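You operate a simulated robot arm through the tools that you are given. There is no shell and no other tool. Be economical: measure what you need, move in short steps, check, and stop when the job is done.

You are at the controls of a simulated two-armed robot. One attempt, no reset.

## Task
Wedge the rotor with its slot up, then press square bar A home.
Fine: turn the shaft's slot up first; use the wooden wedge; the bar goes into that slot.

Only the result counts: the job must be done as asked and must still hold three seconds after the hand-in. Knocking over, shifting, dropping, spilling or breaking anything else fails it.

## Robot
Two 7-joint arms with two-finger parallel grippers on one trunk, on a base that drives. Base frame: it is fixed to the floor where the robot stands at the start and does not move with it; the origin is under the middle of the robot, x ahead of it, y to its left, z up. Lengths are in mm, angles in degrees, forces in N, time in s.
The left shoulder is at the start at [70, 134, 1001], the right one opposite. With the tool pointing down near the work surface each hand reaches from about 180 to 640 mm from the robot's upright axis, wherever it stands, measured 20 degrees to its own side. Places, roughly: nut [2000, 1250, 750]; slot in the shaft [2000, 1200, 700]; square bar [3500, 1000, 1000]. Payload 1.57 kg a hand.
Tool frame (each hand has its own): the origin (TCP) lies between the finger pads and is the grasp point; the fingertips stand 30 mm ahead of it; z points along the fingers, y is the line along which they close. The gripper opens to 80 mm. The fingers are 17 mm wide and 12 mm thick; the gripper's body (40 by 82 mm) begins 80 mm behind the TCP.
Orientation is that of the tool frame in the base frame, as [roll, pitch, yaw] about the fixed x, y, z axes, in that order (R = Rz(yaw) Ry(pitch) Rx(roll)). With the fingers straight down and closing along the base's y, the tool's x points along the base's -x, its y along +y and its z along -z.

## Interface
- The arms move only by the tool servo_tool. It takes "left_deltas", "right_deltas" or both (then of equal length, played together; a hand with none holds still); each is a list of rows, each a list of 3 entries, a list of its own where there are three numbers: the turn, a rotation vector about the base's x, y, z in degrees, then the shift along the base's x, y, z in mm, then the closure, from 0 (fully open) to 1 (shut). In form: [[[rx, ry, rz], [tx, ty, tz], fingers], ...]. A call has 1 to 8 rows; each row is the pose to reach, as a shift and turn from the pose commanded when the call began. Rows are played at 5 a second. More than 50 mm and 8.6 degrees between two rows, or a gripper value outside its range, and nothing of the call is played. A pose out of reach is approached as far as the arm can. The call stops where the force on the tool passes 80 N (or 10 N more than at its start, if that is more) or the arm is blocked; 0.2 s more then pass. The fingers move at their own pace (about 153 mm/s each) and stop on an object; they squeeze with about 43 N. The grip force told is the motor's: it shows also when the fingers shut on nothing. Time passes only in rows, and 0.2 s behind the last, so rows that repeat a pose let the fingers close. It gives the time, the measured TCP pose, the force on the tool (base axes), the opening and the grip force at its end, in the units of the frame above (readings bear some noise), with the torque about the TCP (base axes, N m) and any sound that the robot's microphone picked up.
- Cameras (640 x 400 px; columns grow to the right, rows downward): "scene" is now at [149.1, 25.3, 1236.7]; the picture's right is [0.34, -0.94, 0.00], its down [-0.61, -0.22, -0.76] and it looks along [0.72, 0.26, -0.65] (base axes); focal length 277 px, centre (320, 200). "left" rides on the left gripper at [72, 7, -122] in its tool frame; the picture's right is [-0.09, 1.00, 0.00], its down [-0.84, -0.08, -0.54] and it looks along [-0.54, -0.05, 0.84] (tool axes); focal length 238 px, centre (320, 200). "right" rides on the right gripper at [72, -7, -122] in its tool frame; the picture's right is [0.09, 1.00, 0.00], its down [-0.84, 0.08, -0.54] and it looks along [-0.54, 0.05, 0.84] (tool axes); focal length 238 px, centre (320, 200). There is no depth. A picture from a camera that has moved, and an enlarged one, comes with that camera's place and axes in the base frame and with its lens. The place of the scene camera against the robot may be out by one fixed shift of up to 25 mm in any direction.
- snapshot(camera): a new picture of that camera. It takes no simulated time.
- move_column(by): slides the trunk up (or, below 0, down) by that many mm; the arms and the scene camera ride with it, the base frame stays. It gives what a move gives, with no picture.
- base_move(legs): drives the robot by 1 to 6 legs, each [ahead, left, turn to the left] in mm, mm and degrees, along the robot's own axes; the way and the turn of a leg run together, so that a leg with both is an arc; at most 1500 mm and 180 degrees a leg. The arms and the cameras ride along, it lands a little off, and it stops where it bumps. It gives what a move gives.
- turn_head(pan, tilt): turns the head with the scene camera to pan (to the left, within 86 degrees either way) and tilt (down, from -29 to 69), counted from straight ahead of the robot. It gives what a move gives.
- enlarge(camera, box): a new picture of the part [left, top, right, bottom] of that camera's present view, enlarged. It takes no simulated time.
- finish_job(): hands the job in; it is judged then, once.

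Go step by step. Nothing tells you exact positions but the pictures and the camera data: compare them with the known pose of the tool, close in by small moves and look again before you grip or let go. The budget is 120 turns and 100 pictures, counting those below and the enlarged ones. Unless the task says otherwise, let go and move clear before handing in, and close with one line.

The tools are called after ">>>" as name(argument=value, ...) on one line, values as JSON. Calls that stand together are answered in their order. servo_tool: Moves the arms, as the interface text tells. Its arguments: {"type":"object","properties":{"left_deltas":{"type":"array"},"right_deltas":{"type":"array"}},"required":[]} The other tools are called the same way: move_column (by) slides the trunk up or down; base_move (legs) drives the base; turn_head (pan, tilt) turns the head that bears the scene camera; snapshot (camera) takes a picture; enlarge (camera, box) takes an enlarged picture of a part of a camera's view; finish_job () hands the job in.

At the start:

```text
t: 0.0
left_tool_pos: [405.0, 356.8, 962.4]
left_ee_rot: [-179.9, 0.0, -179.9]
left_contact_force: [0.0, 0.1, 0.1]
left_wrist_torque: [0.01, 0.05, 0.01]
left_gripper_width: 79.8
left_gripper_force: 0.1
right_tool_pos: [387.7, -18.4, 1024.1]
right_ee_rot: [179.9, 0.0, -180.0]
right_contact_force: [0.3, -1.0, -0.1]
right_wrist_torque: [0.02, 0.04, -0.02]
right_gripper_width: 79.9
right_gripper_force: 0.0
trunk travel left (down, up): [-575.0, 365.0]
robot x, y, heading: [-2.9, -3.3, 0.0]
head pan, tilt: [19.6, 40.2]
```

scene: 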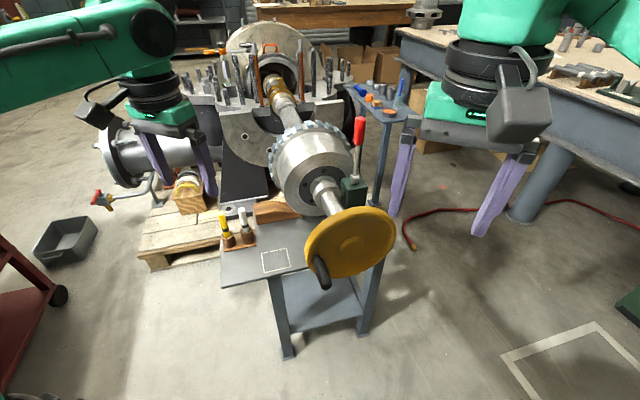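
right: 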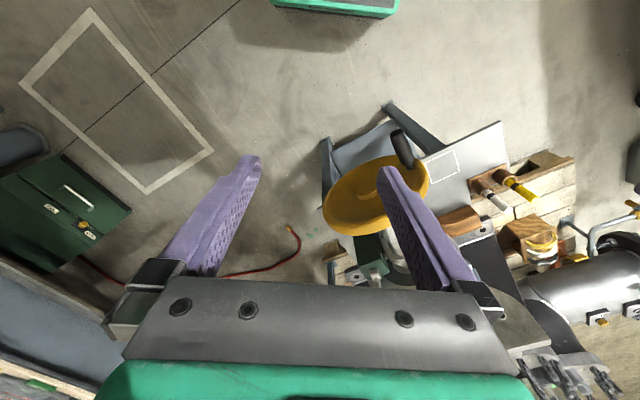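
left: 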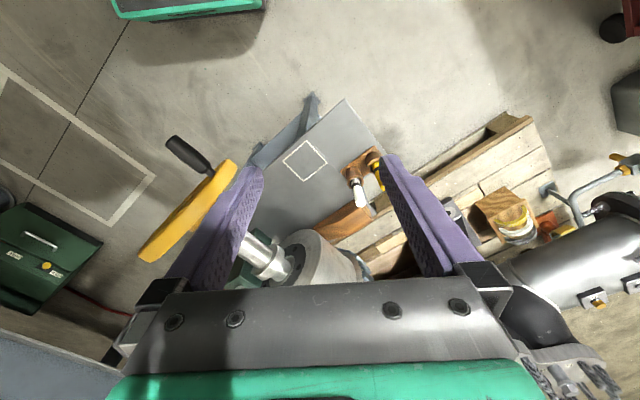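

I see a rotor with a yellow handwheel ahead, a small table with a wedge-like wooden piece, and benches beyond. I'll look closer first.

>>> enlarge(camera="scene", box=[210, 20, 430, 160])

>>> enlarge(camera="scene", box=[200, 130, 420, 300])

>>> turn_head(pan=5, tilt=10)

>>> snapshot(camera="scene")

```text
2.86 times, centred on (320, 90) of scene
camera zoom: at [149.1, 25.3, 1236.7], right [0.34, -0.94, 0.0], down [-0.61, -0.22, -0.76], along [0.72, 0.26, -0.65], focal length 792 px, centre (320, 514)
```

zoom: 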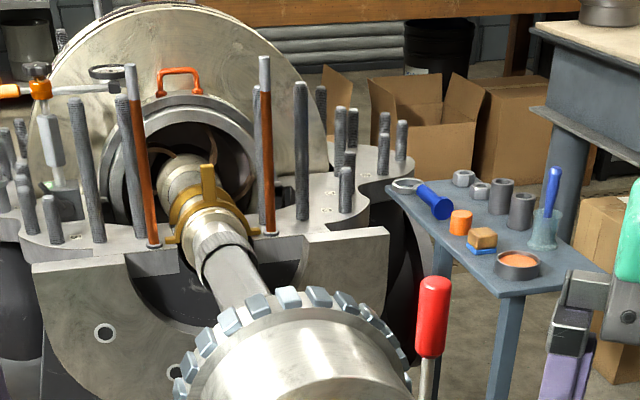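

```text
2.35 times, centred on (310, 215) of scene
camera zoom: at [149.1, 25.3, 1236.7], right [0.34, -0.94, 0.0], down [-0.61, -0.22, -0.76], along [0.72, 0.26, -0.65], focal length 652 px, centre (344, 165)
```

zoom: 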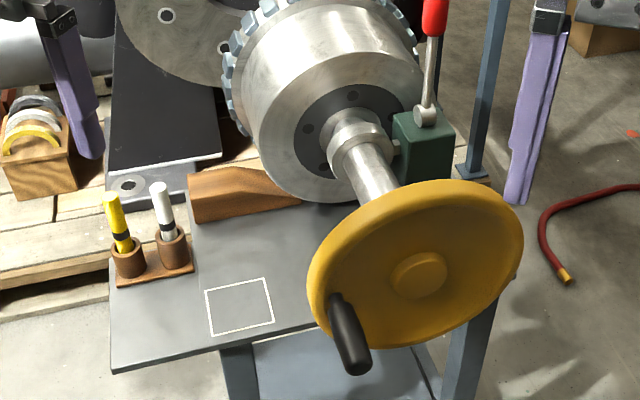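

```text
t: 0.9
left_tool_pos: [404.4, 357.5, 961.8]
left_ee_rot: [180.0, 0.1, -179.9]
left_contact_force: [0.3, 0.1, -0.1]
left_wrist_torque: [-0.02, -0.02, -0.01]
left_gripper_width: 79.7
left_gripper_force: 0.0
right_tool_pos: [388.1, -18.7, 1023.0]
right_ee_rot: [-180.0, 0.0, -180.0]
right_contact_force: [-0.1, 0.8, 0.6]
right_wrist_torque: [-0.02, -0.01, 0.0]
right_gripper_width: 79.9
right_gripper_force: 0.0
trunk travel left (down, up): [-575.0, 365.0]
robot x, y, heading: [-3.2, 0.9, 0.0]
head pan, tilt: [5.0, 10.0]
```

```text
94 pictures are left
camera scene: at [161.8, 4.9, 1284.6], right [0.09, -1.0, 0.0], down [-0.17, -0.02, -0.98], along [0.98, 0.09, -0.17], focal length 277 px, centre (320, 200)
```

scene: 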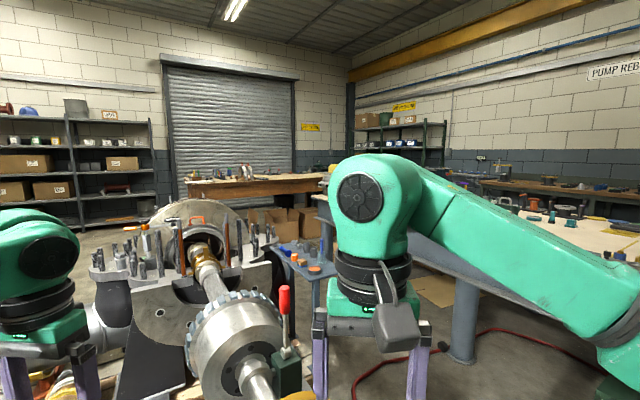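

>>> enlarge(camera="scene", box=[80, 190, 320, 340])

>>> enlarge(camera="scene", box=[170, 150, 330, 250])

```text
2.67 times, centred on (200, 265) of scene
camera zoom: at [161.8, 4.9, 1284.6], right [0.09, -1.0, 0.0], down [-0.17, -0.02, -0.98], along [0.98, 0.09, -0.17], focal length 739 px, centre (640, 27)
```

zoom: 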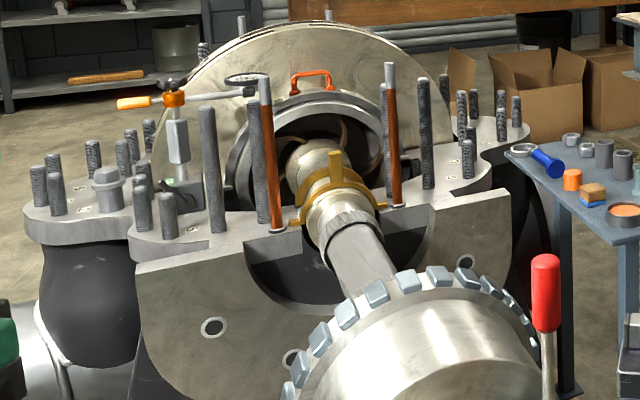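

```text
4.00 times, centred on (250, 200) of scene
camera zoom: at [161.8, 4.9, 1284.6], right [0.09, -1.0, 0.0], down [-0.17, -0.02, -0.98], along [0.98, 0.09, -0.17], focal length 1108 px, centre (600, 200)
```

zoom: 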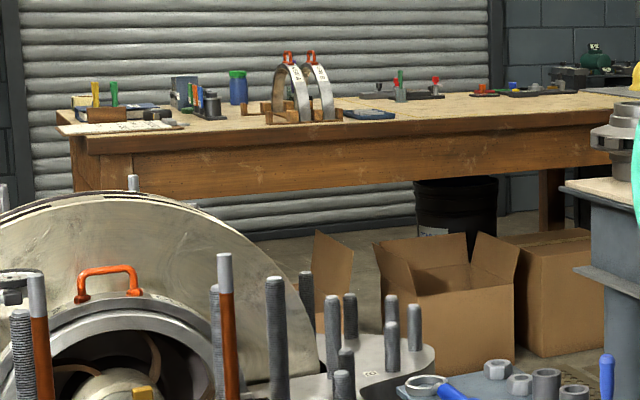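

The machine is a pump with a shaft, with the wooden bench at the far end. I'll raise the trunk for a better view.

>>> move_column(by=360)

>>> turn_head(pan=25, tilt=32)

>>> snapshot(camera="scene")

>>> enlarge(camera="scene", box=[220, 60, 380, 160])

```text
t: 4.5
left_tool_pos: [404.1, 357.2, 1322.9]
left_ee_rot: [-180.0, 0.0, -179.9]
left_contact_force: [-0.4, 0.1, 0.9]
left_wrist_torque: [0.0, 0.0, -0.02]
left_gripper_width: 80.0
left_gripper_force: 0.1
right_tool_pos: [388.7, -18.8, 1383.5]
right_ee_rot: [-180.0, 0.0, -180.0]
right_contact_force: [0.3, 0.1, 0.0]
right_wrist_torque: [0.04, 0.04, -0.03]
right_gripper_width: 80.2
right_gripper_force: 0.1
trunk travel left (down, up): [-935.0, 5.0]
robot x, y, heading: [-2.7, 0.1, 0.0]
head pan, tilt: [5.0, 10.0]
```

```text
t: 5.3
left_tool_pos: [404.1, 357.4, 1322.4]
left_ee_rot: [-180.0, 0.2, -180.0]
left_contact_force: [-1.2, 0.9, 0.3]
left_wrist_torque: [-0.01, 0.0, 0.0]
left_gripper_width: 80.3
left_gripper_force: 0.1
right_tool_pos: [388.4, -18.1, 1384.2]
right_ee_rot: [-179.9, -0.1, -180.0]
right_contact_force: [0.0, -0.4, 0.8]
right_wrist_torque: [0.02, -0.02, -0.02]
right_gripper_width: 79.9
right_gripper_force: 0.0
trunk travel left (down, up): [-935.0, 5.0]
robot x, y, heading: [3.1, -2.1, -0.3]
head pan, tilt: [25.0, 32.0]
```

```text
91 pictures are left
camera scene: at [150.5, 34.6, 1609.3], right [0.42, -0.91, 0.0], down [-0.48, -0.22, -0.85], along [0.77, 0.36, -0.53], focal length 277 px, centre (320, 200)
```

scene: 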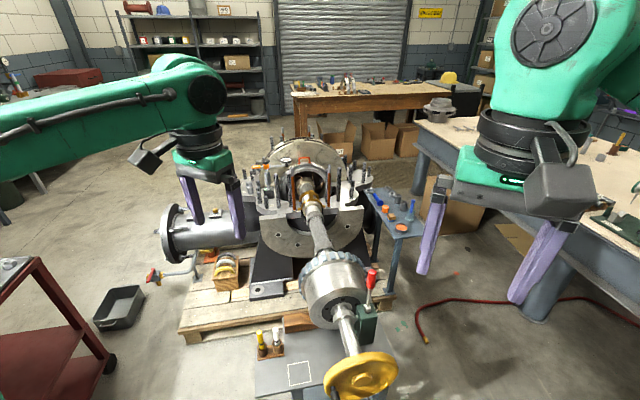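

```text
4.00 times, centred on (300, 110) of scene
camera zoom: at [150.5, 34.6, 1609.3], right [0.42, -0.91, 0.0], down [-0.48, -0.22, -0.85], along [0.77, 0.36, -0.53], focal length 1108 px, centre (400, 560)
```

zoom: 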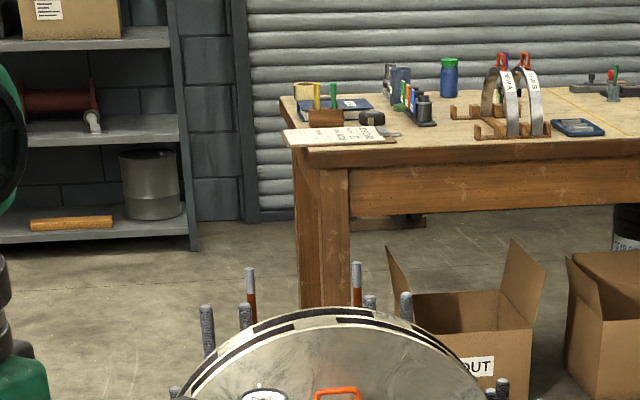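

The slot [2000,1200] is likely on the far side of the disc. I'll look at both corridors before driving.

>>> turn_head(pan=65, tilt=42)

>>> snapshot(camera="scene")

>>> turn_head(pan=-20, tilt=45)

>>> snapshot(camera="scene")

```text
t: 6.4
left_tool_pos: [403.8, 357.7, 1322.8]
left_ee_rot: [180.0, 0.0, -180.0]
left_contact_force: [0.6, -0.8, 0.4]
left_wrist_torque: [0.02, 0.01, 0.0]
left_gripper_width: 80.2
left_gripper_force: 0.0
right_tool_pos: [389.1, -18.9, 1383.2]
right_ee_rot: [180.0, -0.1, 180.0]
right_contact_force: [0.0, -0.3, -0.5]
right_wrist_torque: [-0.01, 0.0, -0.05]
right_gripper_width: 80.1
right_gripper_force: 0.0
trunk travel left (down, up): [-935.0, 5.0]
robot x, y, heading: [0.8, -5.1, 0.1]
head pan, tilt: [65.0, 42.0]
```

```text
89 pictures are left
camera scene: at [104.7, 72.5, 1594.1], right [0.91, -0.42, 0.0], down [-0.28, -0.61, -0.74], along [0.31, 0.67, -0.67], focal length 277 px, centre (320, 200)
```

scene: 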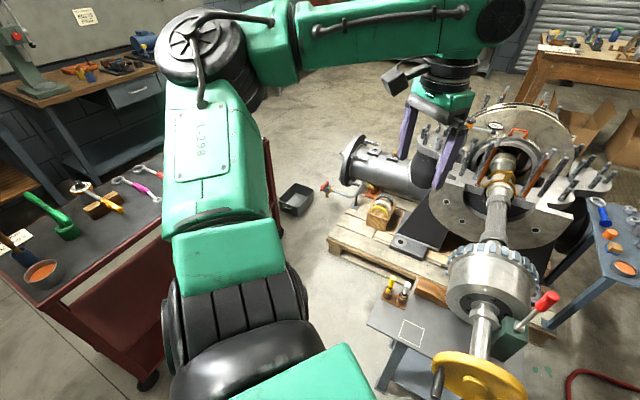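

```text
t: 8.0
left_tool_pos: [405.6, 357.0, 1322.4]
left_ee_rot: [180.0, 0.1, -179.9]
left_contact_force: [-0.1, -0.3, -1.1]
left_wrist_torque: [0.0, 0.0, 0.02]
left_gripper_width: 80.1
left_gripper_force: 0.1
right_tool_pos: [389.1, -19.3, 1381.8]
right_ee_rot: [180.0, 0.0, 180.0]
right_contact_force: [-0.9, 0.6, 0.4]
right_wrist_torque: [0.03, -0.04, 0.0]
right_gripper_width: 80.0
right_gripper_force: 0.2
trunk travel left (down, up): [-935.0, 5.0]
robot x, y, heading: [0.2, 2.2, -0.0]
head pan, tilt: [-20.0, 45.0]
```

```text
88 pictures are left
camera scene: at [145.7, -30.9, 1589.8], right [-0.34, -0.94, 0.0], down [-0.66, 0.24, -0.71], along [0.66, -0.24, -0.71], focal length 277 px, centre (320, 200)
```

scene: 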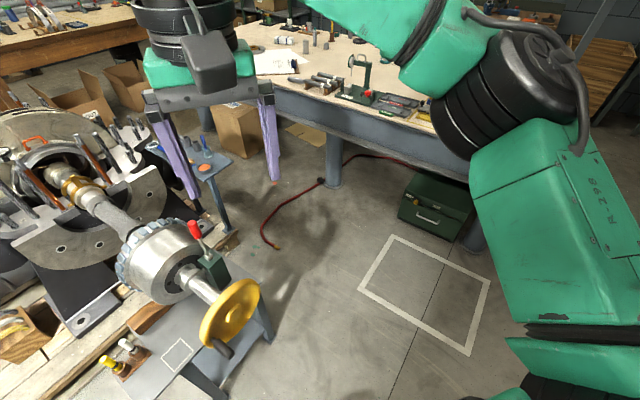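

Right corridor between the blue table and the bench looks about 600 mm wide. I'll drive to its mouth, turn, and look.

>>> base_move(legs=[[0, -400, 0], [700, -250, 0], [0, 0, 38]])

>>> turn_head(pan=0, tilt=45)

>>> snapshot(camera="scene")

```text
t: 15.9
left_tool_pos: [811.9, -110.1, 1321.9]
left_ee_rot: [179.9, 0.0, -142.2]
left_contact_force: [0.3, -0.6, 0.5]
left_wrist_torque: [0.01, -0.02, 0.0]
left_gripper_width: 80.1
left_gripper_force: 0.1
right_tool_pos: [1028.7, -417.2, 1383.3]
right_ee_rot: [179.9, 0.0, -142.3]
right_contact_force: [0.1, -0.7, 0.6]
right_wrist_torque: [0.01, -0.01, 0.01]
right_gripper_width: 80.0
right_gripper_force: 0.0
trunk travel left (down, up): [-935.0, 5.0]
robot x, y, heading: [706.5, -643.8, 37.6]
head pan, tilt: [-20.0, 45.0]
```

```text
t: 16.7
left_tool_pos: [810.6, -110.6, 1322.3]
left_ee_rot: [-179.9, 0.0, -142.3]
left_contact_force: [0.5, -0.1, 0.0]
left_wrist_torque: [0.0, 0.01, 0.0]
left_gripper_width: 80.2
left_gripper_force: 0.1
right_tool_pos: [1027.1, -416.2, 1383.6]
right_ee_rot: [180.0, -0.1, -142.3]
right_contact_force: [-0.3, 0.4, 0.4]
right_wrist_torque: [0.0, -0.01, -0.01]
right_gripper_width: 79.8
right_gripper_force: 0.1
trunk travel left (down, up): [-935.0, 5.0]
robot x, y, heading: [707.3, -639.2, 37.9]
head pan, tilt: [0.0, 45.0]
```

```text
87 pictures are left
camera scene: at [831.8, -562.5, 1589.8], right [0.61, -0.79, 0.0], down [-0.56, -0.43, -0.71], along [0.56, 0.43, -0.71], focal length 277 px, centre (320, 200)
```

scene: 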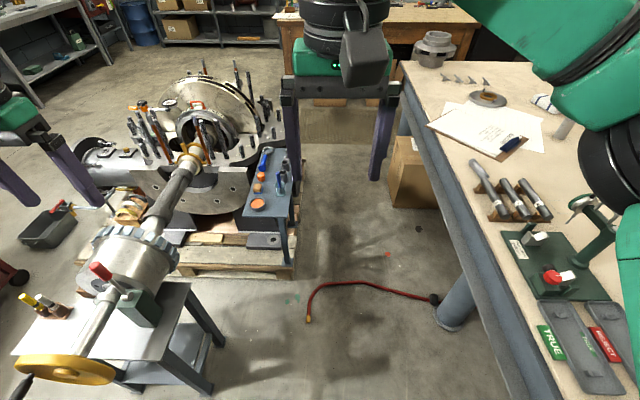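

>>> enlarge(camera="scene", box=[420, 70, 640, 220])

>>> enlarge(camera="scene", box=[460, 200, 640, 400])

>>> enlarge(camera="scene", box=[120, 70, 320, 230])

```text
2.67 times, centred on (530, 145) of scene
camera zoom: at [831.8, -562.5, 1589.8], right [0.61, -0.79, 0.0], down [-0.56, -0.43, -0.71], along [0.56, 0.43, -0.71], focal length 739 px, centre (-240, 347)
```

zoom: 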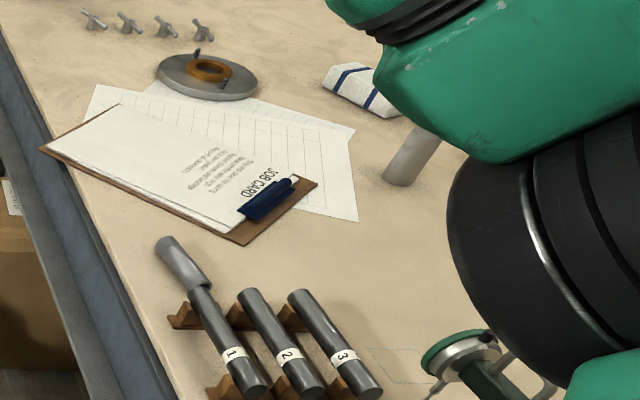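

```text
2.00 times, centred on (550, 300) of scene
camera zoom: at [831.8, -562.5, 1589.8], right [0.61, -0.79, 0.0], down [-0.56, -0.43, -0.71], along [0.56, 0.43, -0.71], focal length 554 px, centre (-140, 0)
```

zoom: 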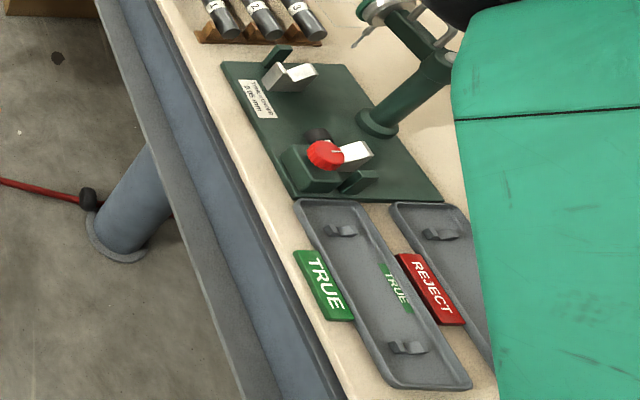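

```text
2.50 times, centred on (220, 150) of scene
camera zoom: at [831.8, -562.5, 1589.8], right [0.61, -0.79, 0.0], down [-0.56, -0.43, -0.71], along [0.56, 0.43, -0.71], focal length 693 px, centre (570, 325)
```

zoom: 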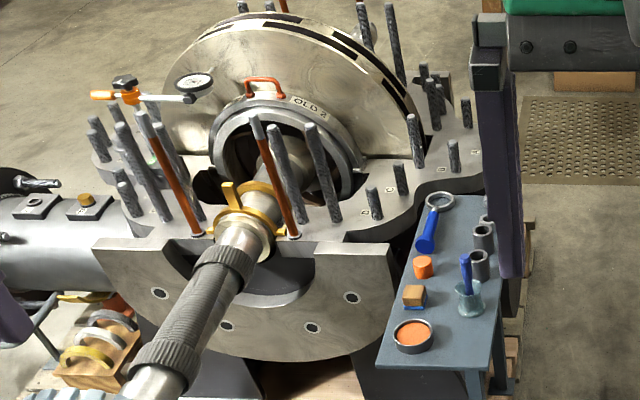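

Corridor centre is about 200 mm to my right. Shift, then go ahead.

>>> base_move(legs=[[0, -210, 0], [1300, 0, 0]])

>>> turn_head(pan=60, tilt=35)

>>> snapshot(camera="scene")

```text
t: 24.4
left_tool_pos: [1941.4, 527.2, 1323.2]
left_ee_rot: [-180.0, 0.2, -141.3]
left_contact_force: [-0.1, 0.5, 0.0]
left_wrist_torque: [0.0, 0.0, 0.01]
left_gripper_width: 79.9
left_gripper_force: 0.2
right_tool_pos: [2164.7, 225.4, 1385.0]
right_ee_rot: [-180.0, 0.0, -141.2]
right_contact_force: [-0.2, 0.3, 0.3]
right_wrist_torque: [0.0, -0.02, 0.0]
right_gripper_width: 79.8
right_gripper_force: 0.3
trunk travel left (down, up): [-935.0, 5.0]
robot x, y, heading: [1850.6, -2.1, 38.5]
head pan, tilt: [0.0, 45.0]
```

```text
t: 25.7
left_tool_pos: [1942.4, 527.9, 1323.2]
left_ee_rot: [180.0, 0.0, -141.3]
left_contact_force: [0.1, -0.8, 0.6]
left_wrist_torque: [0.04, 0.0, 0.0]
left_gripper_width: 79.9
left_gripper_force: 0.0
right_tool_pos: [2164.4, 225.7, 1383.5]
right_ee_rot: [-179.9, -0.1, -141.3]
right_contact_force: [0.4, 0.3, -0.1]
right_wrist_torque: [0.01, 0.01, 0.01]
right_gripper_width: 79.8
right_gripper_force: 0.1
trunk travel left (down, up): [-935.0, 5.0]
robot x, y, heading: [1852.3, -3.2, 38.6]
head pan, tilt: [60.0, 35.0]
```

```text
83 pictures are left
camera scene: at [1894.4, 112.5, 1604.6], right [0.99, 0.15, 0.0], down [0.09, -0.57, -0.82], along [-0.12, 0.81, -0.57], focal length 277 px, centre (320, 200)
```

scene: 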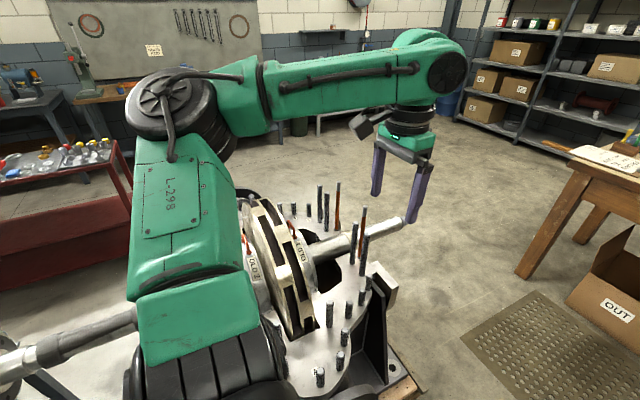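

>>> base_move(legs=[[450, 0, 0]])

>>> turn_head(pan=45, tilt=40)

>>> snapshot(camera="scene")

>>> turn_head(pan=0, tilt=35)

>>> snapshot(camera="scene")

```text
t: 28.4
left_tool_pos: [2290.5, 808.6, 1323.9]
left_ee_rot: [-180.0, 0.1, -141.2]
left_contact_force: [0.1, 0.3, 1.4]
left_wrist_torque: [0.0, 0.01, -0.03]
left_gripper_width: 79.9
left_gripper_force: 0.1
right_tool_pos: [2514.3, 506.0, 1384.3]
right_ee_rot: [180.0, 0.1, -141.2]
right_contact_force: [-0.3, 0.0, 0.9]
right_wrist_torque: [0.03, -0.03, 0.0]
right_gripper_width: 80.1
right_gripper_force: 0.0
trunk travel left (down, up): [-935.0, 5.0]
robot x, y, heading: [2199.5, 278.8, 38.7]
head pan, tilt: [60.0, 35.0]
```

```text
t: 29.2
left_tool_pos: [2292.4, 808.5, 1322.9]
left_ee_rot: [-180.0, 0.0, -141.2]
left_contact_force: [0.4, -0.4, 0.4]
left_wrist_torque: [0.01, -0.01, 0.0]
left_gripper_width: 80.0
left_gripper_force: 0.2
right_tool_pos: [2516.6, 508.6, 1384.2]
right_ee_rot: [180.0, 0.0, -141.3]
right_contact_force: [0.0, 0.1, -0.5]
right_wrist_torque: [0.04, 0.02, 0.01]
right_gripper_width: 79.9
right_gripper_force: 0.1
trunk travel left (down, up): [-935.0, 5.0]
robot x, y, heading: [2199.0, 274.2, 38.5]
head pan, tilt: [45.0, 40.0]
```

```text
82 pictures are left
camera scene: at [2268.0, 391.1, 1597.1], right [0.99, -0.11, 0.0], down [-0.07, -0.64, -0.77], along [0.08, 0.76, -0.64], focal length 277 px, centre (320, 200)
```

scene: 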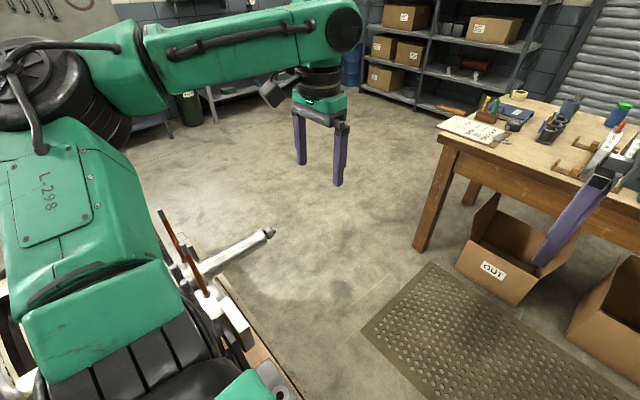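

```text
t: 30.3
left_tool_pos: [2293.1, 810.3, 1321.9]
left_ee_rot: [179.9, 0.1, -141.2]
left_contact_force: [0.2, -0.1, -0.2]
left_wrist_torque: [-0.04, -0.02, 0.01]
left_gripper_width: 80.2
left_gripper_force: 0.1
right_tool_pos: [2516.6, 508.2, 1383.7]
right_ee_rot: [179.9, 0.1, -141.3]
right_contact_force: [0.3, 0.0, -0.1]
right_wrist_torque: [0.0, -0.02, 0.03]
right_gripper_width: 79.9
right_gripper_force: 0.2
trunk travel left (down, up): [-935.0, 5.0]
robot x, y, heading: [2202.1, 277.7, 38.7]
head pan, tilt: [0.0, 35.0]
```

```text
81 pictures are left
camera scene: at [2327.2, 361.8, 1604.6], right [0.63, -0.78, 0.0], down [-0.45, -0.36, -0.82], along [0.64, 0.51, -0.57], focal length 277 px, centre (320, 200)
```

scene: 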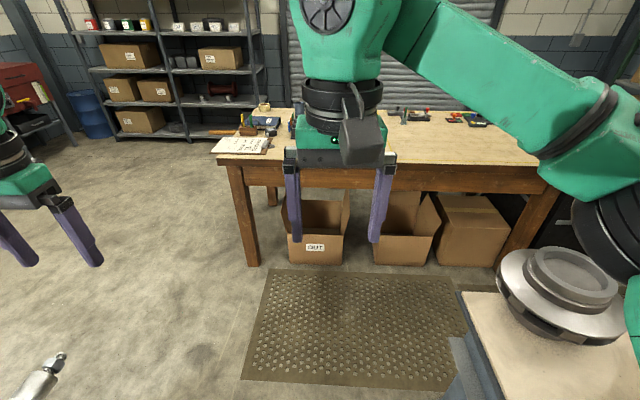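

>>> turn_head(pan=45, tilt=40)

>>> enlarge(camera="scene", box=[140, 200, 300, 300])

>>> enlarge(camera="scene", box=[420, 80, 640, 220])

```text
t: 31.5
left_tool_pos: [2293.5, 811.2, 1321.8]
left_ee_rot: [180.0, 0.0, -141.2]
left_contact_force: [-0.5, 0.5, 0.2]
left_wrist_torque: [0.02, -0.01, 0.06]
left_gripper_width: 80.0
left_gripper_force: 0.0
right_tool_pos: [2515.6, 507.9, 1383.3]
right_ee_rot: [-180.0, 0.1, -141.3]
right_contact_force: [0.7, -0.2, 0.8]
right_wrist_torque: [0.04, 0.01, -0.01]
right_gripper_width: 79.9
right_gripper_force: 0.1
trunk travel left (down, up): [-935.0, 5.0]
robot x, y, heading: [2202.7, 276.7, 38.8]
head pan, tilt: [45.0, 40.0]
```

```text
4.00 times, centred on (220, 250) of scene
camera zoom: at [2268.3, 391.2, 1597.0], right [0.99, -0.11, 0.0], down [-0.07, -0.64, -0.77], along [0.08, 0.76, -0.64], focal length 1108 px, centre (720, 0)
```

zoom: 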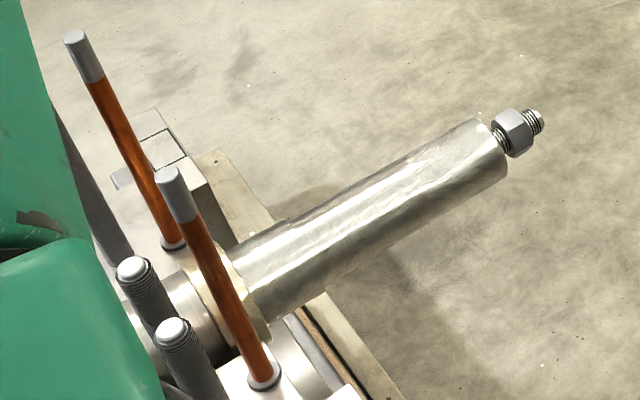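

```text
2.86 times, centred on (530, 150) of scene
camera zoom: at [2268.3, 391.2, 1597.0], right [0.99, -0.11, 0.0], down [-0.07, -0.64, -0.77], along [0.08, 0.76, -0.64], focal length 792 px, centre (-280, 343)
```

zoom: 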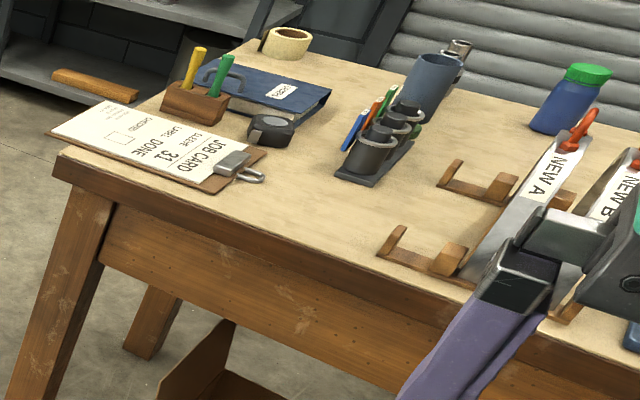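

The slot isn't visible from this side; the shaft end with its nut is at about [2130,1190]. I'll go round the shaft end and look from the other side.

>>> base_move(legs=[[638, 287, 0], [420, 404, 0], [0, 0, 170]])

>>> turn_head(pan=0, tilt=45)

>>> snapshot(camera="scene")

```text
t: 33.9
left_tool_pos: [2430.7, 1063.3, 1324.1]
left_ee_rot: [179.8, 0.2, -138.1]
left_contact_force: [0.6, -0.4, -0.3]
left_wrist_torque: [0.01, -0.01, -0.01]
left_gripper_width: 80.1
left_gripper_force: 0.0
right_tool_pos: [2669.1, 771.1, 1384.7]
right_ee_rot: [179.8, 0.1, -138.1]
right_contact_force: [0.0, 0.4, 0.2]
right_wrist_torque: [0.03, 0.02, 0.0]
right_gripper_width: 80.0
right_gripper_force: 0.0
trunk travel left (down, up): [-935.0, 5.0]
robot x, y, heading: [2370.6, 532.6, 41.8]
head pan, tilt: [45.0, 40.0]
stopped in leg 1: the robot was blocked; the commanded pose is now the measured one
```

```text
t: 35.0
left_tool_pos: [2429.0, 1065.3, 1323.2]
left_ee_rot: [180.0, 0.1, -138.1]
left_contact_force: [-0.4, -0.5, 0.5]
left_wrist_torque: [0.02, -0.04, 0.03]
left_gripper_width: 80.0
left_gripper_force: 0.1
right_tool_pos: [2670.0, 776.0, 1385.1]
right_ee_rot: [-180.0, 0.0, -138.1]
right_contact_force: [0.3, -0.1, -0.4]
right_wrist_torque: [0.0, 0.01, -0.01]
right_gripper_width: 80.1
right_gripper_force: 0.1
trunk travel left (down, up): [-935.0, 5.0]
robot x, y, heading: [2364.7, 526.2, 41.8]
head pan, tilt: [0.0, 45.0]
```

```text
78 pictures are left
camera scene: at [2483.8, 614.9, 1589.8], right [0.67, -0.74, 0.0], down [-0.53, -0.47, -0.71], along [0.53, 0.47, -0.71], focal length 277 px, centre (320, 200)
```

scene: 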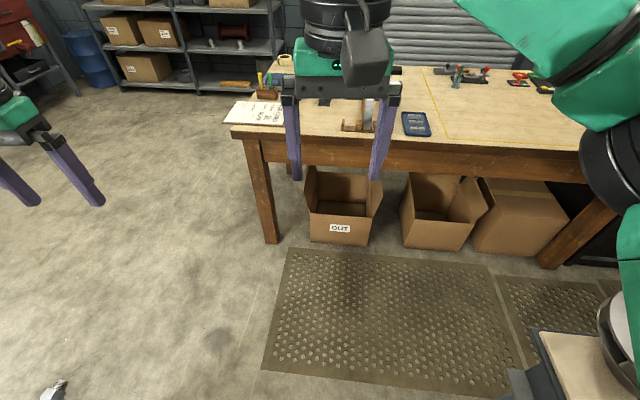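

I bumped the pallet corner lightly; going wider.

>>> base_move(legs=[[68, -96, 0], [412, 101, 0], [244, 452, 0], [0, 0, 170]])

>>> snapshot(camera="scene")

```text
t: 48.0
left_tool_pos: [2464.6, 834.3, 1322.5]
left_ee_rot: [180.0, -0.1, 33.4]
left_contact_force: [-0.1, -0.2, -0.9]
left_wrist_torque: [-0.01, -0.03, 0.05]
left_gripper_width: 79.9
left_gripper_force: 0.2
right_tool_pos: [2270.2, 1157.4, 1384.7]
right_ee_rot: [180.0, 0.0, 33.5]
right_contact_force: [-0.6, 0.3, -0.2]
right_wrist_torque: [0.0, -0.04, 0.0]
right_gripper_width: 80.1
right_gripper_force: 0.1
trunk travel left (down, up): [-935.0, 5.0]
robot x, y, heading: [2605.2, 1352.8, -146.3]
head pan, tilt: [0.0, 45.0]
```

```text
77 pictures are left
camera scene: at [2514.5, 1279.6, 1589.7], right [-0.55, 0.84, 0.0], down [0.59, 0.39, -0.71], along [-0.59, -0.39, -0.71], focal length 277 px, centre (320, 200)
```

scene: 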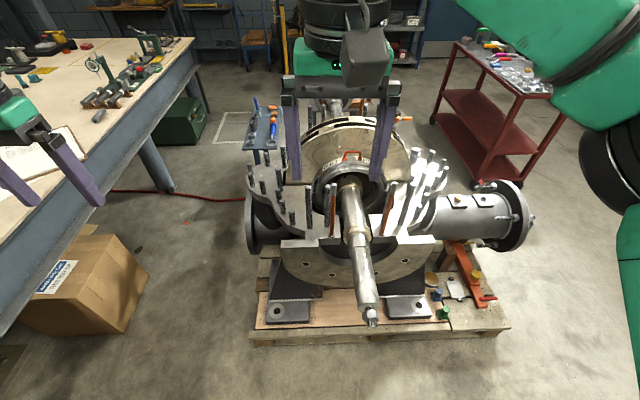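

>>> enlarge(camera="scene", box=[270, 150, 430, 340])

>>> enlarge(camera="scene", box=[400, 230, 520, 330])

```text
2.11 times, centred on (350, 245) of scene
camera zoom: at [2514.5, 1279.6, 1589.7], right [-0.55, 0.84, 0.0], down [0.59, 0.39, -0.71], along [-0.59, -0.39, -0.71], focal length 583 px, centre (257, 105)
```

zoom: 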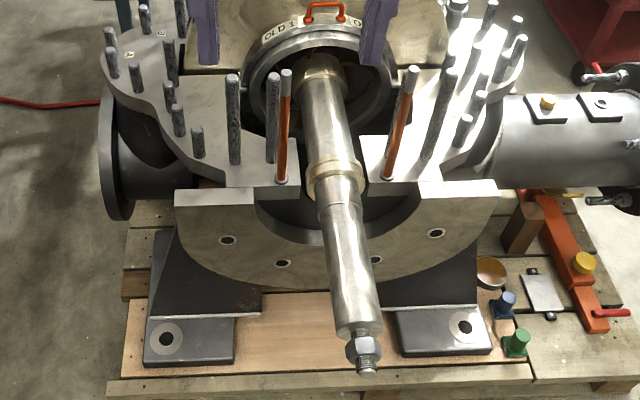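

```text
4.00 times, centred on (460, 280) of scene
camera zoom: at [2514.5, 1279.6, 1589.7], right [-0.55, 0.84, 0.0], down [0.59, 0.39, -0.71], along [-0.59, -0.39, -0.71], focal length 1108 px, centre (-240, -120)
```

zoom: 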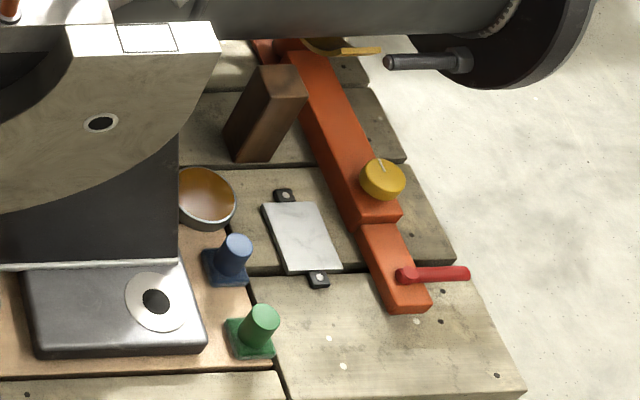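

No slot on the sides visible so far; it's probably underneath. I'll move to the shaft's far side, then lower to look from below.

>>> base_move(legs=[[-36, -513, 0], [0, 0, 31]])

>>> move_column(by=-880)

>>> turn_head(pan=0, tilt=5)

>>> snapshot(camera="scene")

```text
t: 52.6
left_tool_pos: [2496.5, 1295.7, 1323.5]
left_ee_rot: [179.9, 0.0, 64.8]
left_contact_force: [0.3, 0.2, 0.2]
left_wrist_torque: [0.02, 0.0, 0.0]
left_gripper_width: 80.0
left_gripper_force: 0.1
right_tool_pos: [2163.4, 1469.4, 1384.6]
right_ee_rot: [179.9, 0.0, 64.9]
right_contact_force: [-1.1, 0.4, 0.3]
right_wrist_torque: [0.01, -0.03, -0.03]
right_gripper_width: 79.8
right_gripper_force: 0.1
trunk travel left (down, up): [-935.0, 5.0]
robot x, y, heading: [2348.0, 1814.9, -115.2]
head pan, tilt: [0.0, 45.0]
```

```text
refused: -880 is not a number from -400 to 400
```

```text
t: 53.7
left_tool_pos: [2497.1, 1295.5, 1322.7]
left_ee_rot: [179.8, 0.0, 64.8]
left_contact_force: [-0.1, 0.2, -0.5]
left_wrist_torque: [-0.02, 0.03, -0.01]
left_gripper_width: 80.1
left_gripper_force: 0.0
right_tool_pos: [2164.9, 1470.0, 1383.4]
right_ee_rot: [180.0, 0.0, 65.0]
right_contact_force: [-0.2, -0.3, -0.4]
right_wrist_torque: [0.02, -0.01, 0.0]
right_gripper_width: 80.0
right_gripper_force: 0.1
trunk travel left (down, up): [-935.0, 5.0]
robot x, y, heading: [2347.2, 1813.1, -115.1]
head pan, tilt: [0.0, 5.0]
```

```text
74 pictures are left
camera scene: at [2305.2, 1681.3, 1652.7], right [-0.91, 0.42, 0.0], down [0.04, 0.08, -1.0], along [-0.42, -0.9, -0.09], focal length 277 px, centre (320, 200)
```

scene: 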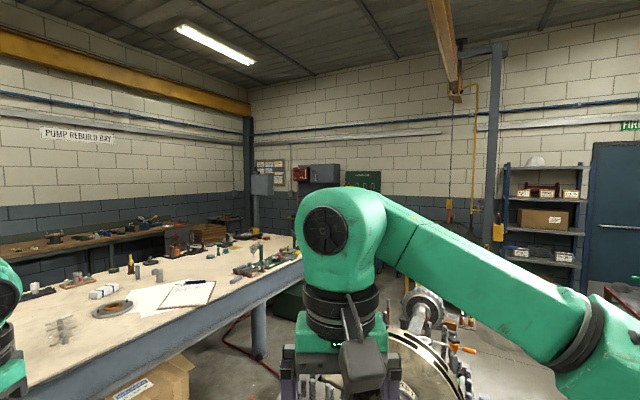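

>>> move_column(by=-400)

>>> move_column(by=-400)

>>> servo_tool(right_deltas=[[[0, 0, 0], [-45, 21, 0], 0], [[0, 0, 0], [-90, 42, 0], 0], [[0, 0, 0], [-135, 63, 0], 0], [[0, 0, 0], [-180, 84, 0], 0], [[0, 0, 0], [-225, 105, 0], 0], [[0, 0, 0], [-265, 125, 0], 0]])

>>> turn_head(pan=0, tilt=10)

>>> snapshot(camera="scene")

```text
t: 57.5
left_tool_pos: [2496.5, 1296.8, 923.6]
left_ee_rot: [179.9, 0.0, 65.0]
left_contact_force: [-0.2, 0.1, -0.6]
left_wrist_torque: [0.03, 0.02, -0.01]
left_gripper_width: 80.2
left_gripper_force: 0.0
right_tool_pos: [2163.2, 1470.1, 983.8]
right_ee_rot: [-179.9, 0.0, 64.9]
right_contact_force: [-1.0, -1.0, 0.1]
right_wrist_torque: [0.02, -0.01, 0.04]
right_gripper_width: 79.9
right_gripper_force: 0.0
trunk travel left (down, up): [-535.0, 405.0]
robot x, y, heading: [2345.5, 1809.5, -115.2]
head pan, tilt: [0.0, 5.0]
```

```text
t: 61.4
left_tool_pos: [2497.4, 1294.3, 523.9]
left_ee_rot: [179.9, 0.0, 64.9]
left_contact_force: [-0.3, 0.3, -0.3]
left_wrist_torque: [-0.01, 0.01, 0.02]
left_gripper_width: 80.1
left_gripper_force: 0.1
right_tool_pos: [2163.1, 1469.0, 584.2]
right_ee_rot: [-180.0, 0.0, 64.9]
right_contact_force: [-0.2, 0.6, 0.2]
right_wrist_torque: [0.01, 0.0, 0.0]
right_gripper_width: 80.0
right_gripper_force: 0.1
trunk travel left (down, up): [-135.0, 805.0]
robot x, y, heading: [2345.5, 1815.5, -115.1]
head pan, tilt: [0.0, 5.0]
```

```text
t: 62.8
left_tool_pos: [2497.7, 1296.2, 523.6]
left_ee_rot: [179.9, -0.1, 64.8]
left_contact_force: [-0.6, 0.7, 0.1]
left_wrist_torque: [0.0, -0.02, -0.01]
left_gripper_width: 79.9
left_gripper_force: 0.0
right_tool_pos: [1897.6, 1592.4, 584.4]
right_ee_rot: [180.0, 0.1, 65.1]
right_contact_force: [-0.5, 1.0, 1.0]
right_wrist_torque: [-0.02, -0.02, 0.02]
right_gripper_width: 80.2
right_gripper_force: 0.0
trunk travel left (down, up): [-135.0, 805.0]
robot x, y, heading: [2344.9, 1807.8, -115.2]
head pan, tilt: [0.0, 5.0]
```

```text
t: 63.4
left_tool_pos: [2498.4, 1295.7, 523.5]
left_ee_rot: [179.9, -0.1, 64.9]
left_contact_force: [0.0, 0.9, -0.1]
left_wrist_torque: [0.0, -0.02, 0.0]
left_gripper_width: 79.9
left_gripper_force: 0.1
right_tool_pos: [1898.9, 1591.5, 584.9]
right_ee_rot: [180.0, 0.0, 64.9]
right_contact_force: [-0.2, 0.6, 0.5]
right_wrist_torque: [-0.01, -0.04, -0.01]
right_gripper_width: 80.3
right_gripper_force: 0.1
trunk travel left (down, up): [-135.0, 805.0]
robot x, y, heading: [2342.7, 1815.2, -115.0]
head pan, tilt: [0.0, 10.0]
```

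```text
73 pictures are left
camera scene: at [2304.5, 1680.5, 844.7], right [-0.91, 0.42, 0.0], down [0.07, 0.16, -0.98], along [-0.42, -0.89, -0.17], focal length 277 px, centre (320, 200)
```

scene: 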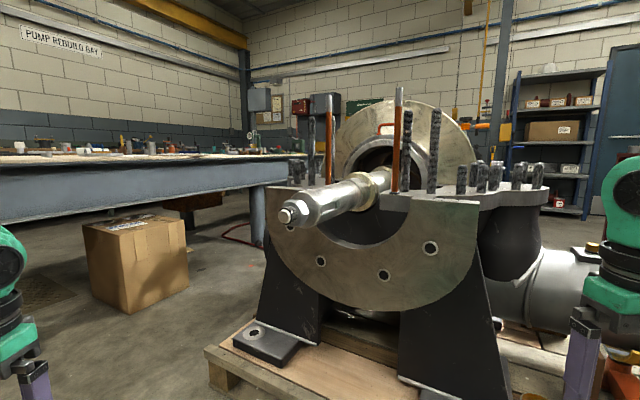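

>>> enlarge(camera="scene", box=[260, 140, 420, 250])

```text
3.64 times, centred on (340, 195) of scene
camera zoom: at [2304.5, 1680.5, 844.7], right [-0.91, 0.42, 0.0], down [0.07, 0.16, -0.98], along [-0.42, -0.89, -0.17], focal length 1007 px, centre (247, 218)
```

zoom: 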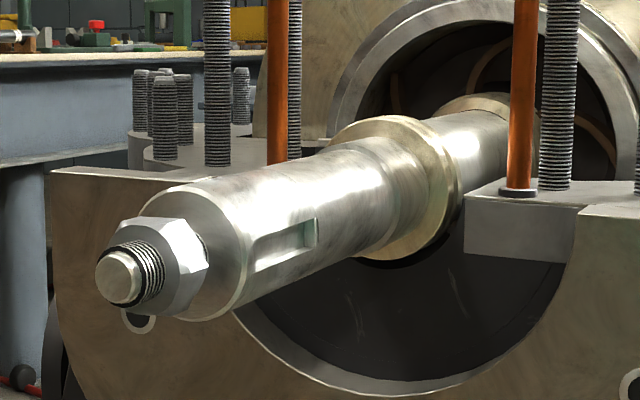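

The slot faces sideways (left of the machine). Next I'll inspect the wooden piece on the pallet and find where a wedge can act.

>>> move_column(by=400)

>>> turn_head(pan=-40, tilt=35)

>>> snapshot(camera="scene")

```text
t: 67.3
left_tool_pos: [2497.7, 1295.3, 923.0]
left_ee_rot: [179.9, 0.0, 64.9]
left_contact_force: [-0.1, 0.7, 0.2]
left_wrist_torque: [0.0, -0.01, 0.01]
left_gripper_width: 79.7
left_gripper_force: 0.0
right_tool_pos: [1899.2, 1592.0, 984.9]
right_ee_rot: [180.0, 0.0, 65.0]
right_contact_force: [-0.1, -0.6, -0.1]
right_wrist_torque: [-0.01, -0.01, 0.01]
right_gripper_width: 79.9
right_gripper_force: 0.0
trunk travel left (down, up): [-535.0, 405.0]
robot x, y, heading: [2350.7, 1814.9, -115.0]
head pan, tilt: [0.0, 10.0]
```

```text
t: 68.3
left_tool_pos: [2497.6, 1296.3, 923.1]
left_ee_rot: [179.9, 0.0, 64.9]
left_contact_force: [0.7, 0.4, -0.2]
left_wrist_torque: [-0.01, -0.02, -0.02]
left_gripper_width: 79.9
left_gripper_force: 0.0
right_tool_pos: [1898.8, 1593.5, 984.8]
right_ee_rot: [179.9, 0.1, 64.8]
right_contact_force: [0.7, 0.0, 0.7]
right_wrist_torque: [-0.02, -0.03, -0.02]
right_gripper_width: 80.1
right_gripper_force: 0.0
trunk travel left (down, up): [-535.0, 405.0]
robot x, y, heading: [2349.0, 1812.0, -115.1]
head pan, tilt: [-40.0, 35.0]
```

```text
71 pictures are left
camera scene: at [2264.0, 1727.4, 1204.6], right [-0.42, 0.91, 0.0], down [0.52, 0.24, -0.82], along [-0.74, -0.35, -0.57], focal length 277 px, centre (320, 200)
```

scene: 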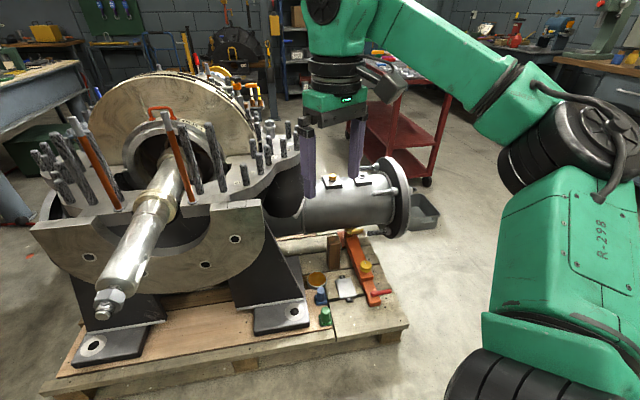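

>>> enlarge(camera="scene", box=[280, 220, 420, 330])

>>> enlarge(camera="scene", box=[20, 60, 280, 330])

```text
3.64 times, centred on (350, 275) of scene
camera zoom: at [2264.0, 1727.4, 1204.6], right [-0.42, 0.91, 0.0], down [0.52, 0.24, -0.82], along [-0.74, -0.35, -0.57], focal length 1007 px, centre (211, -73)
```

zoom: 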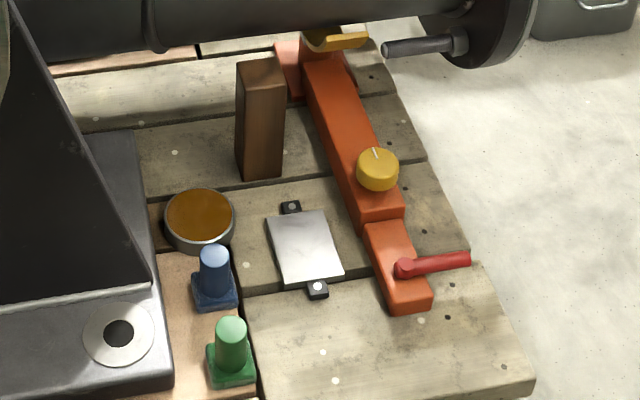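

```text
1.48 times, centred on (150, 195) of scene
camera zoom: at [2264.0, 1727.4, 1204.6], right [-0.42, 0.91, 0.0], down [0.52, 0.24, -0.82], along [-0.74, -0.35, -0.57], focal length 410 px, centre (572, 207)
```

zoom: 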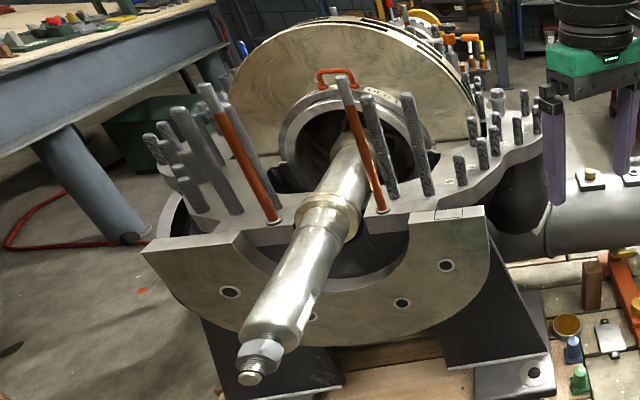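

The wedge must be the sloped block at the near table's drum. Before driving back, I'll look at the bench to find bar A.

>>> move_column(by=390)

>>> turn_head(pan=84, tilt=25)

>>> snapshot(camera="scene")

```text
t: 72.1
left_tool_pos: [2497.7, 1296.0, 1311.6]
left_ee_rot: [179.9, 0.1, 64.8]
left_contact_force: [-0.8, -0.5, 0.2]
left_wrist_torque: [0.03, -0.02, -0.04]
left_gripper_width: 80.0
left_gripper_force: 0.1
right_tool_pos: [1897.7, 1591.7, 1373.8]
right_ee_rot: [179.9, 0.1, 64.9]
right_contact_force: [0.0, -0.3, -0.4]
right_wrist_torque: [0.01, 0.04, 0.01]
right_gripper_width: 80.0
right_gripper_force: 0.0
trunk travel left (down, up): [-925.0, 15.0]
robot x, y, heading: [2346.3, 1816.5, -115.0]
head pan, tilt: [-40.0, 35.0]
```

```text
t: 74.1
left_tool_pos: [2498.4, 1295.6, 1313.1]
left_ee_rot: [179.8, 0.0, 64.9]
left_contact_force: [-0.3, -0.4, -0.7]
left_wrist_torque: [-0.03, 0.02, -0.02]
left_gripper_width: 79.9
left_gripper_force: 0.1
right_tool_pos: [1899.7, 1592.7, 1374.6]
right_ee_rot: [180.0, 0.0, 64.9]
right_contact_force: [-0.5, 0.3, 0.7]
right_wrist_torque: [-0.01, 0.01, 0.01]
right_gripper_width: 80.0
right_gripper_force: 0.0
trunk travel left (down, up): [-925.0, 15.0]
robot x, y, heading: [2345.4, 1811.3, -115.1]
head pan, tilt: [84.0, 25.0]
```

```text
68 pictures are left
camera scene: at [2422.7, 1716.9, 1610.3], right [-0.52, -0.86, 0.0], down [-0.36, 0.22, -0.91], along [0.78, -0.47, -0.42], focal length 277 px, centre (320, 200)
```

scene: 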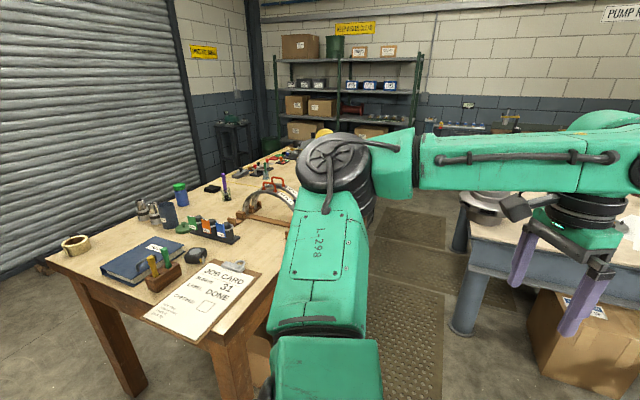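

>>> enlarge(camera="scene", box=[140, 140, 310, 250])

>>> enlarge(camera="scene", box=[140, 230, 270, 330])

```text
3.64 times, centred on (225, 195) of scene
camera zoom: at [2422.7, 1716.9, 1610.3], right [-0.52, -0.86, 0.0], down [-0.36, 0.22, -0.91], along [0.78, -0.47, -0.42], focal length 1007 px, centre (666, 218)
```

zoom: 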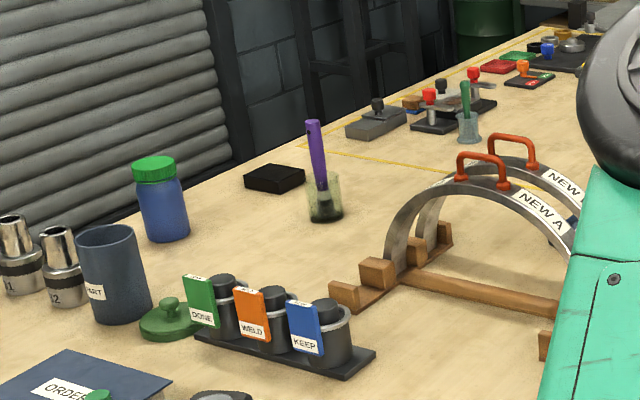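

```text
4.00 times, centred on (205, 280) of scene
camera zoom: at [2422.7, 1716.9, 1610.3], right [-0.52, -0.86, 0.0], down [-0.36, 0.22, -0.91], along [0.78, -0.47, -0.42], focal length 1108 px, centre (780, -120)
```

zoom: 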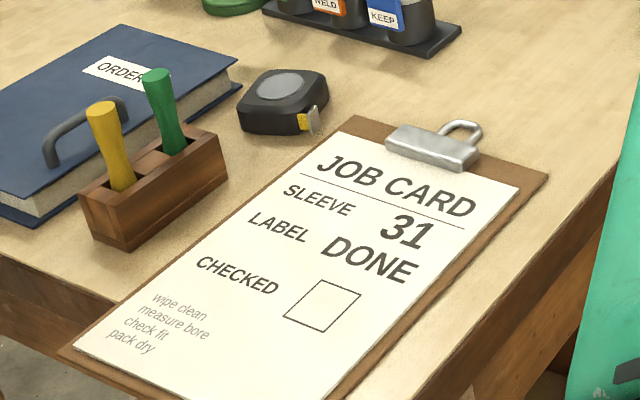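

The bars are in the blue tray near [3600,1040]. Now I drive back around to the wheel side to turn and wedge the rotor.

>>> base_move(legs=[[313, 426, 0], [0, 0, -27], [213, 468, 0], [417, 143, 0], [346, -12, 0]])

```text
t: 85.4
left_tool_pos: [2074.4, -256.9, 1313.4]
left_ee_rot: [180.0, 0.2, 36.9]
left_contact_force: [0.5, -0.1, 0.3]
left_wrist_torque: [-0.01, 0.01, 0.07]
left_gripper_width: 79.8
left_gripper_force: 0.1
right_tool_pos: [1683.8, 287.3, 1375.2]
right_ee_rot: [-179.9, 0.2, 36.9]
right_contact_force: [-0.2, 1.0, 0.0]
right_wrist_torque: [-0.03, 0.03, 0.0]
right_gripper_width: 80.2
right_gripper_force: 0.1
trunk travel left (down, up): [-925.0, 15.0]
robot x, y, heading: [2182.5, 271.6, -143.5]
head pan, tilt: [84.0, 25.0]
```

>>> base_move(legs=[[862, 32, 0], [862, 32, 0], [92, -273, 0], [311, -840, 0], [0, 0, 143.5]])

>>> turn_head(pan=22, tilt=45)

>>> snapshot(camera="scene")

```text
t: 100.8
left_tool_pos: [-227.5, -701.6, 1317.4]
left_ee_rot: [179.8, 0.6, 40.2]
left_contact_force: [-0.3, -0.7, -1.0]
left_wrist_torque: [0.02, 0.03, 0.02]
left_gripper_width: 80.0
left_gripper_force: 0.1
right_tool_pos: [-646.8, -179.1, 1377.6]
right_ee_rot: [179.8, 0.0, 39.9]
right_contact_force: [8.6, 18.7, -0.3]
right_wrist_torque: [-1.78, 0.86, -0.33]
right_gripper_width: 79.9
right_gripper_force: 0.1
trunk travel left (down, up): [-925.0, 15.0]
robot x, y, heading: [-152.6, -177.8, -139.7]
head pan, tilt: [84.0, 25.0]
stopped in leg 5: the robot was blocked; the commanded pose is now the measured one
```

```text
t: 102.1
left_tool_pos: [-226.2, -700.8, 1317.8]
left_ee_rot: [179.7, 0.5, 40.5]
left_contact_force: [-0.6, 0.4, -0.8]
left_wrist_torque: [0.03, -0.02, -0.01]
left_gripper_width: 80.0
left_gripper_force: 0.1
right_tool_pos: [-647.0, -178.8, 1374.7]
right_ee_rot: [179.6, 0.0, 40.1]
right_contact_force: [10.4, 21.2, 1.4]
right_wrist_torque: [-1.69, 0.84, -0.43]
right_gripper_width: 80.1
right_gripper_force: 0.0
trunk travel left (down, up): [-925.0, 15.0]
robot x, y, heading: [-156.0, -179.0, -139.6]
head pan, tilt: [22.0, 45.0]
```

```text
65 pictures are left
camera scene: at [-205.3, -272.3, 1580.9], right [-0.89, 0.46, 0.0], down [0.33, 0.62, -0.71], along [-0.33, -0.63, -0.7], focal length 277 px, centre (320, 200)
```

scene: 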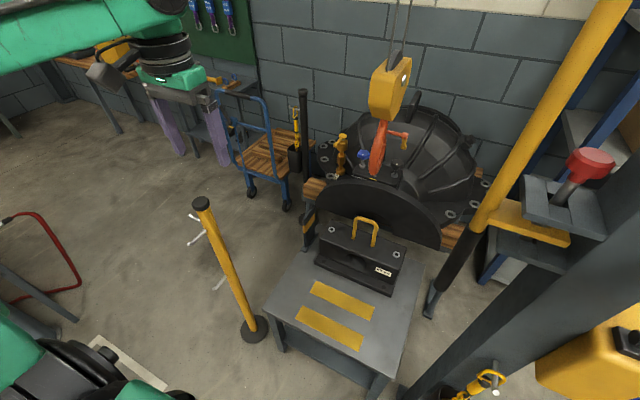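

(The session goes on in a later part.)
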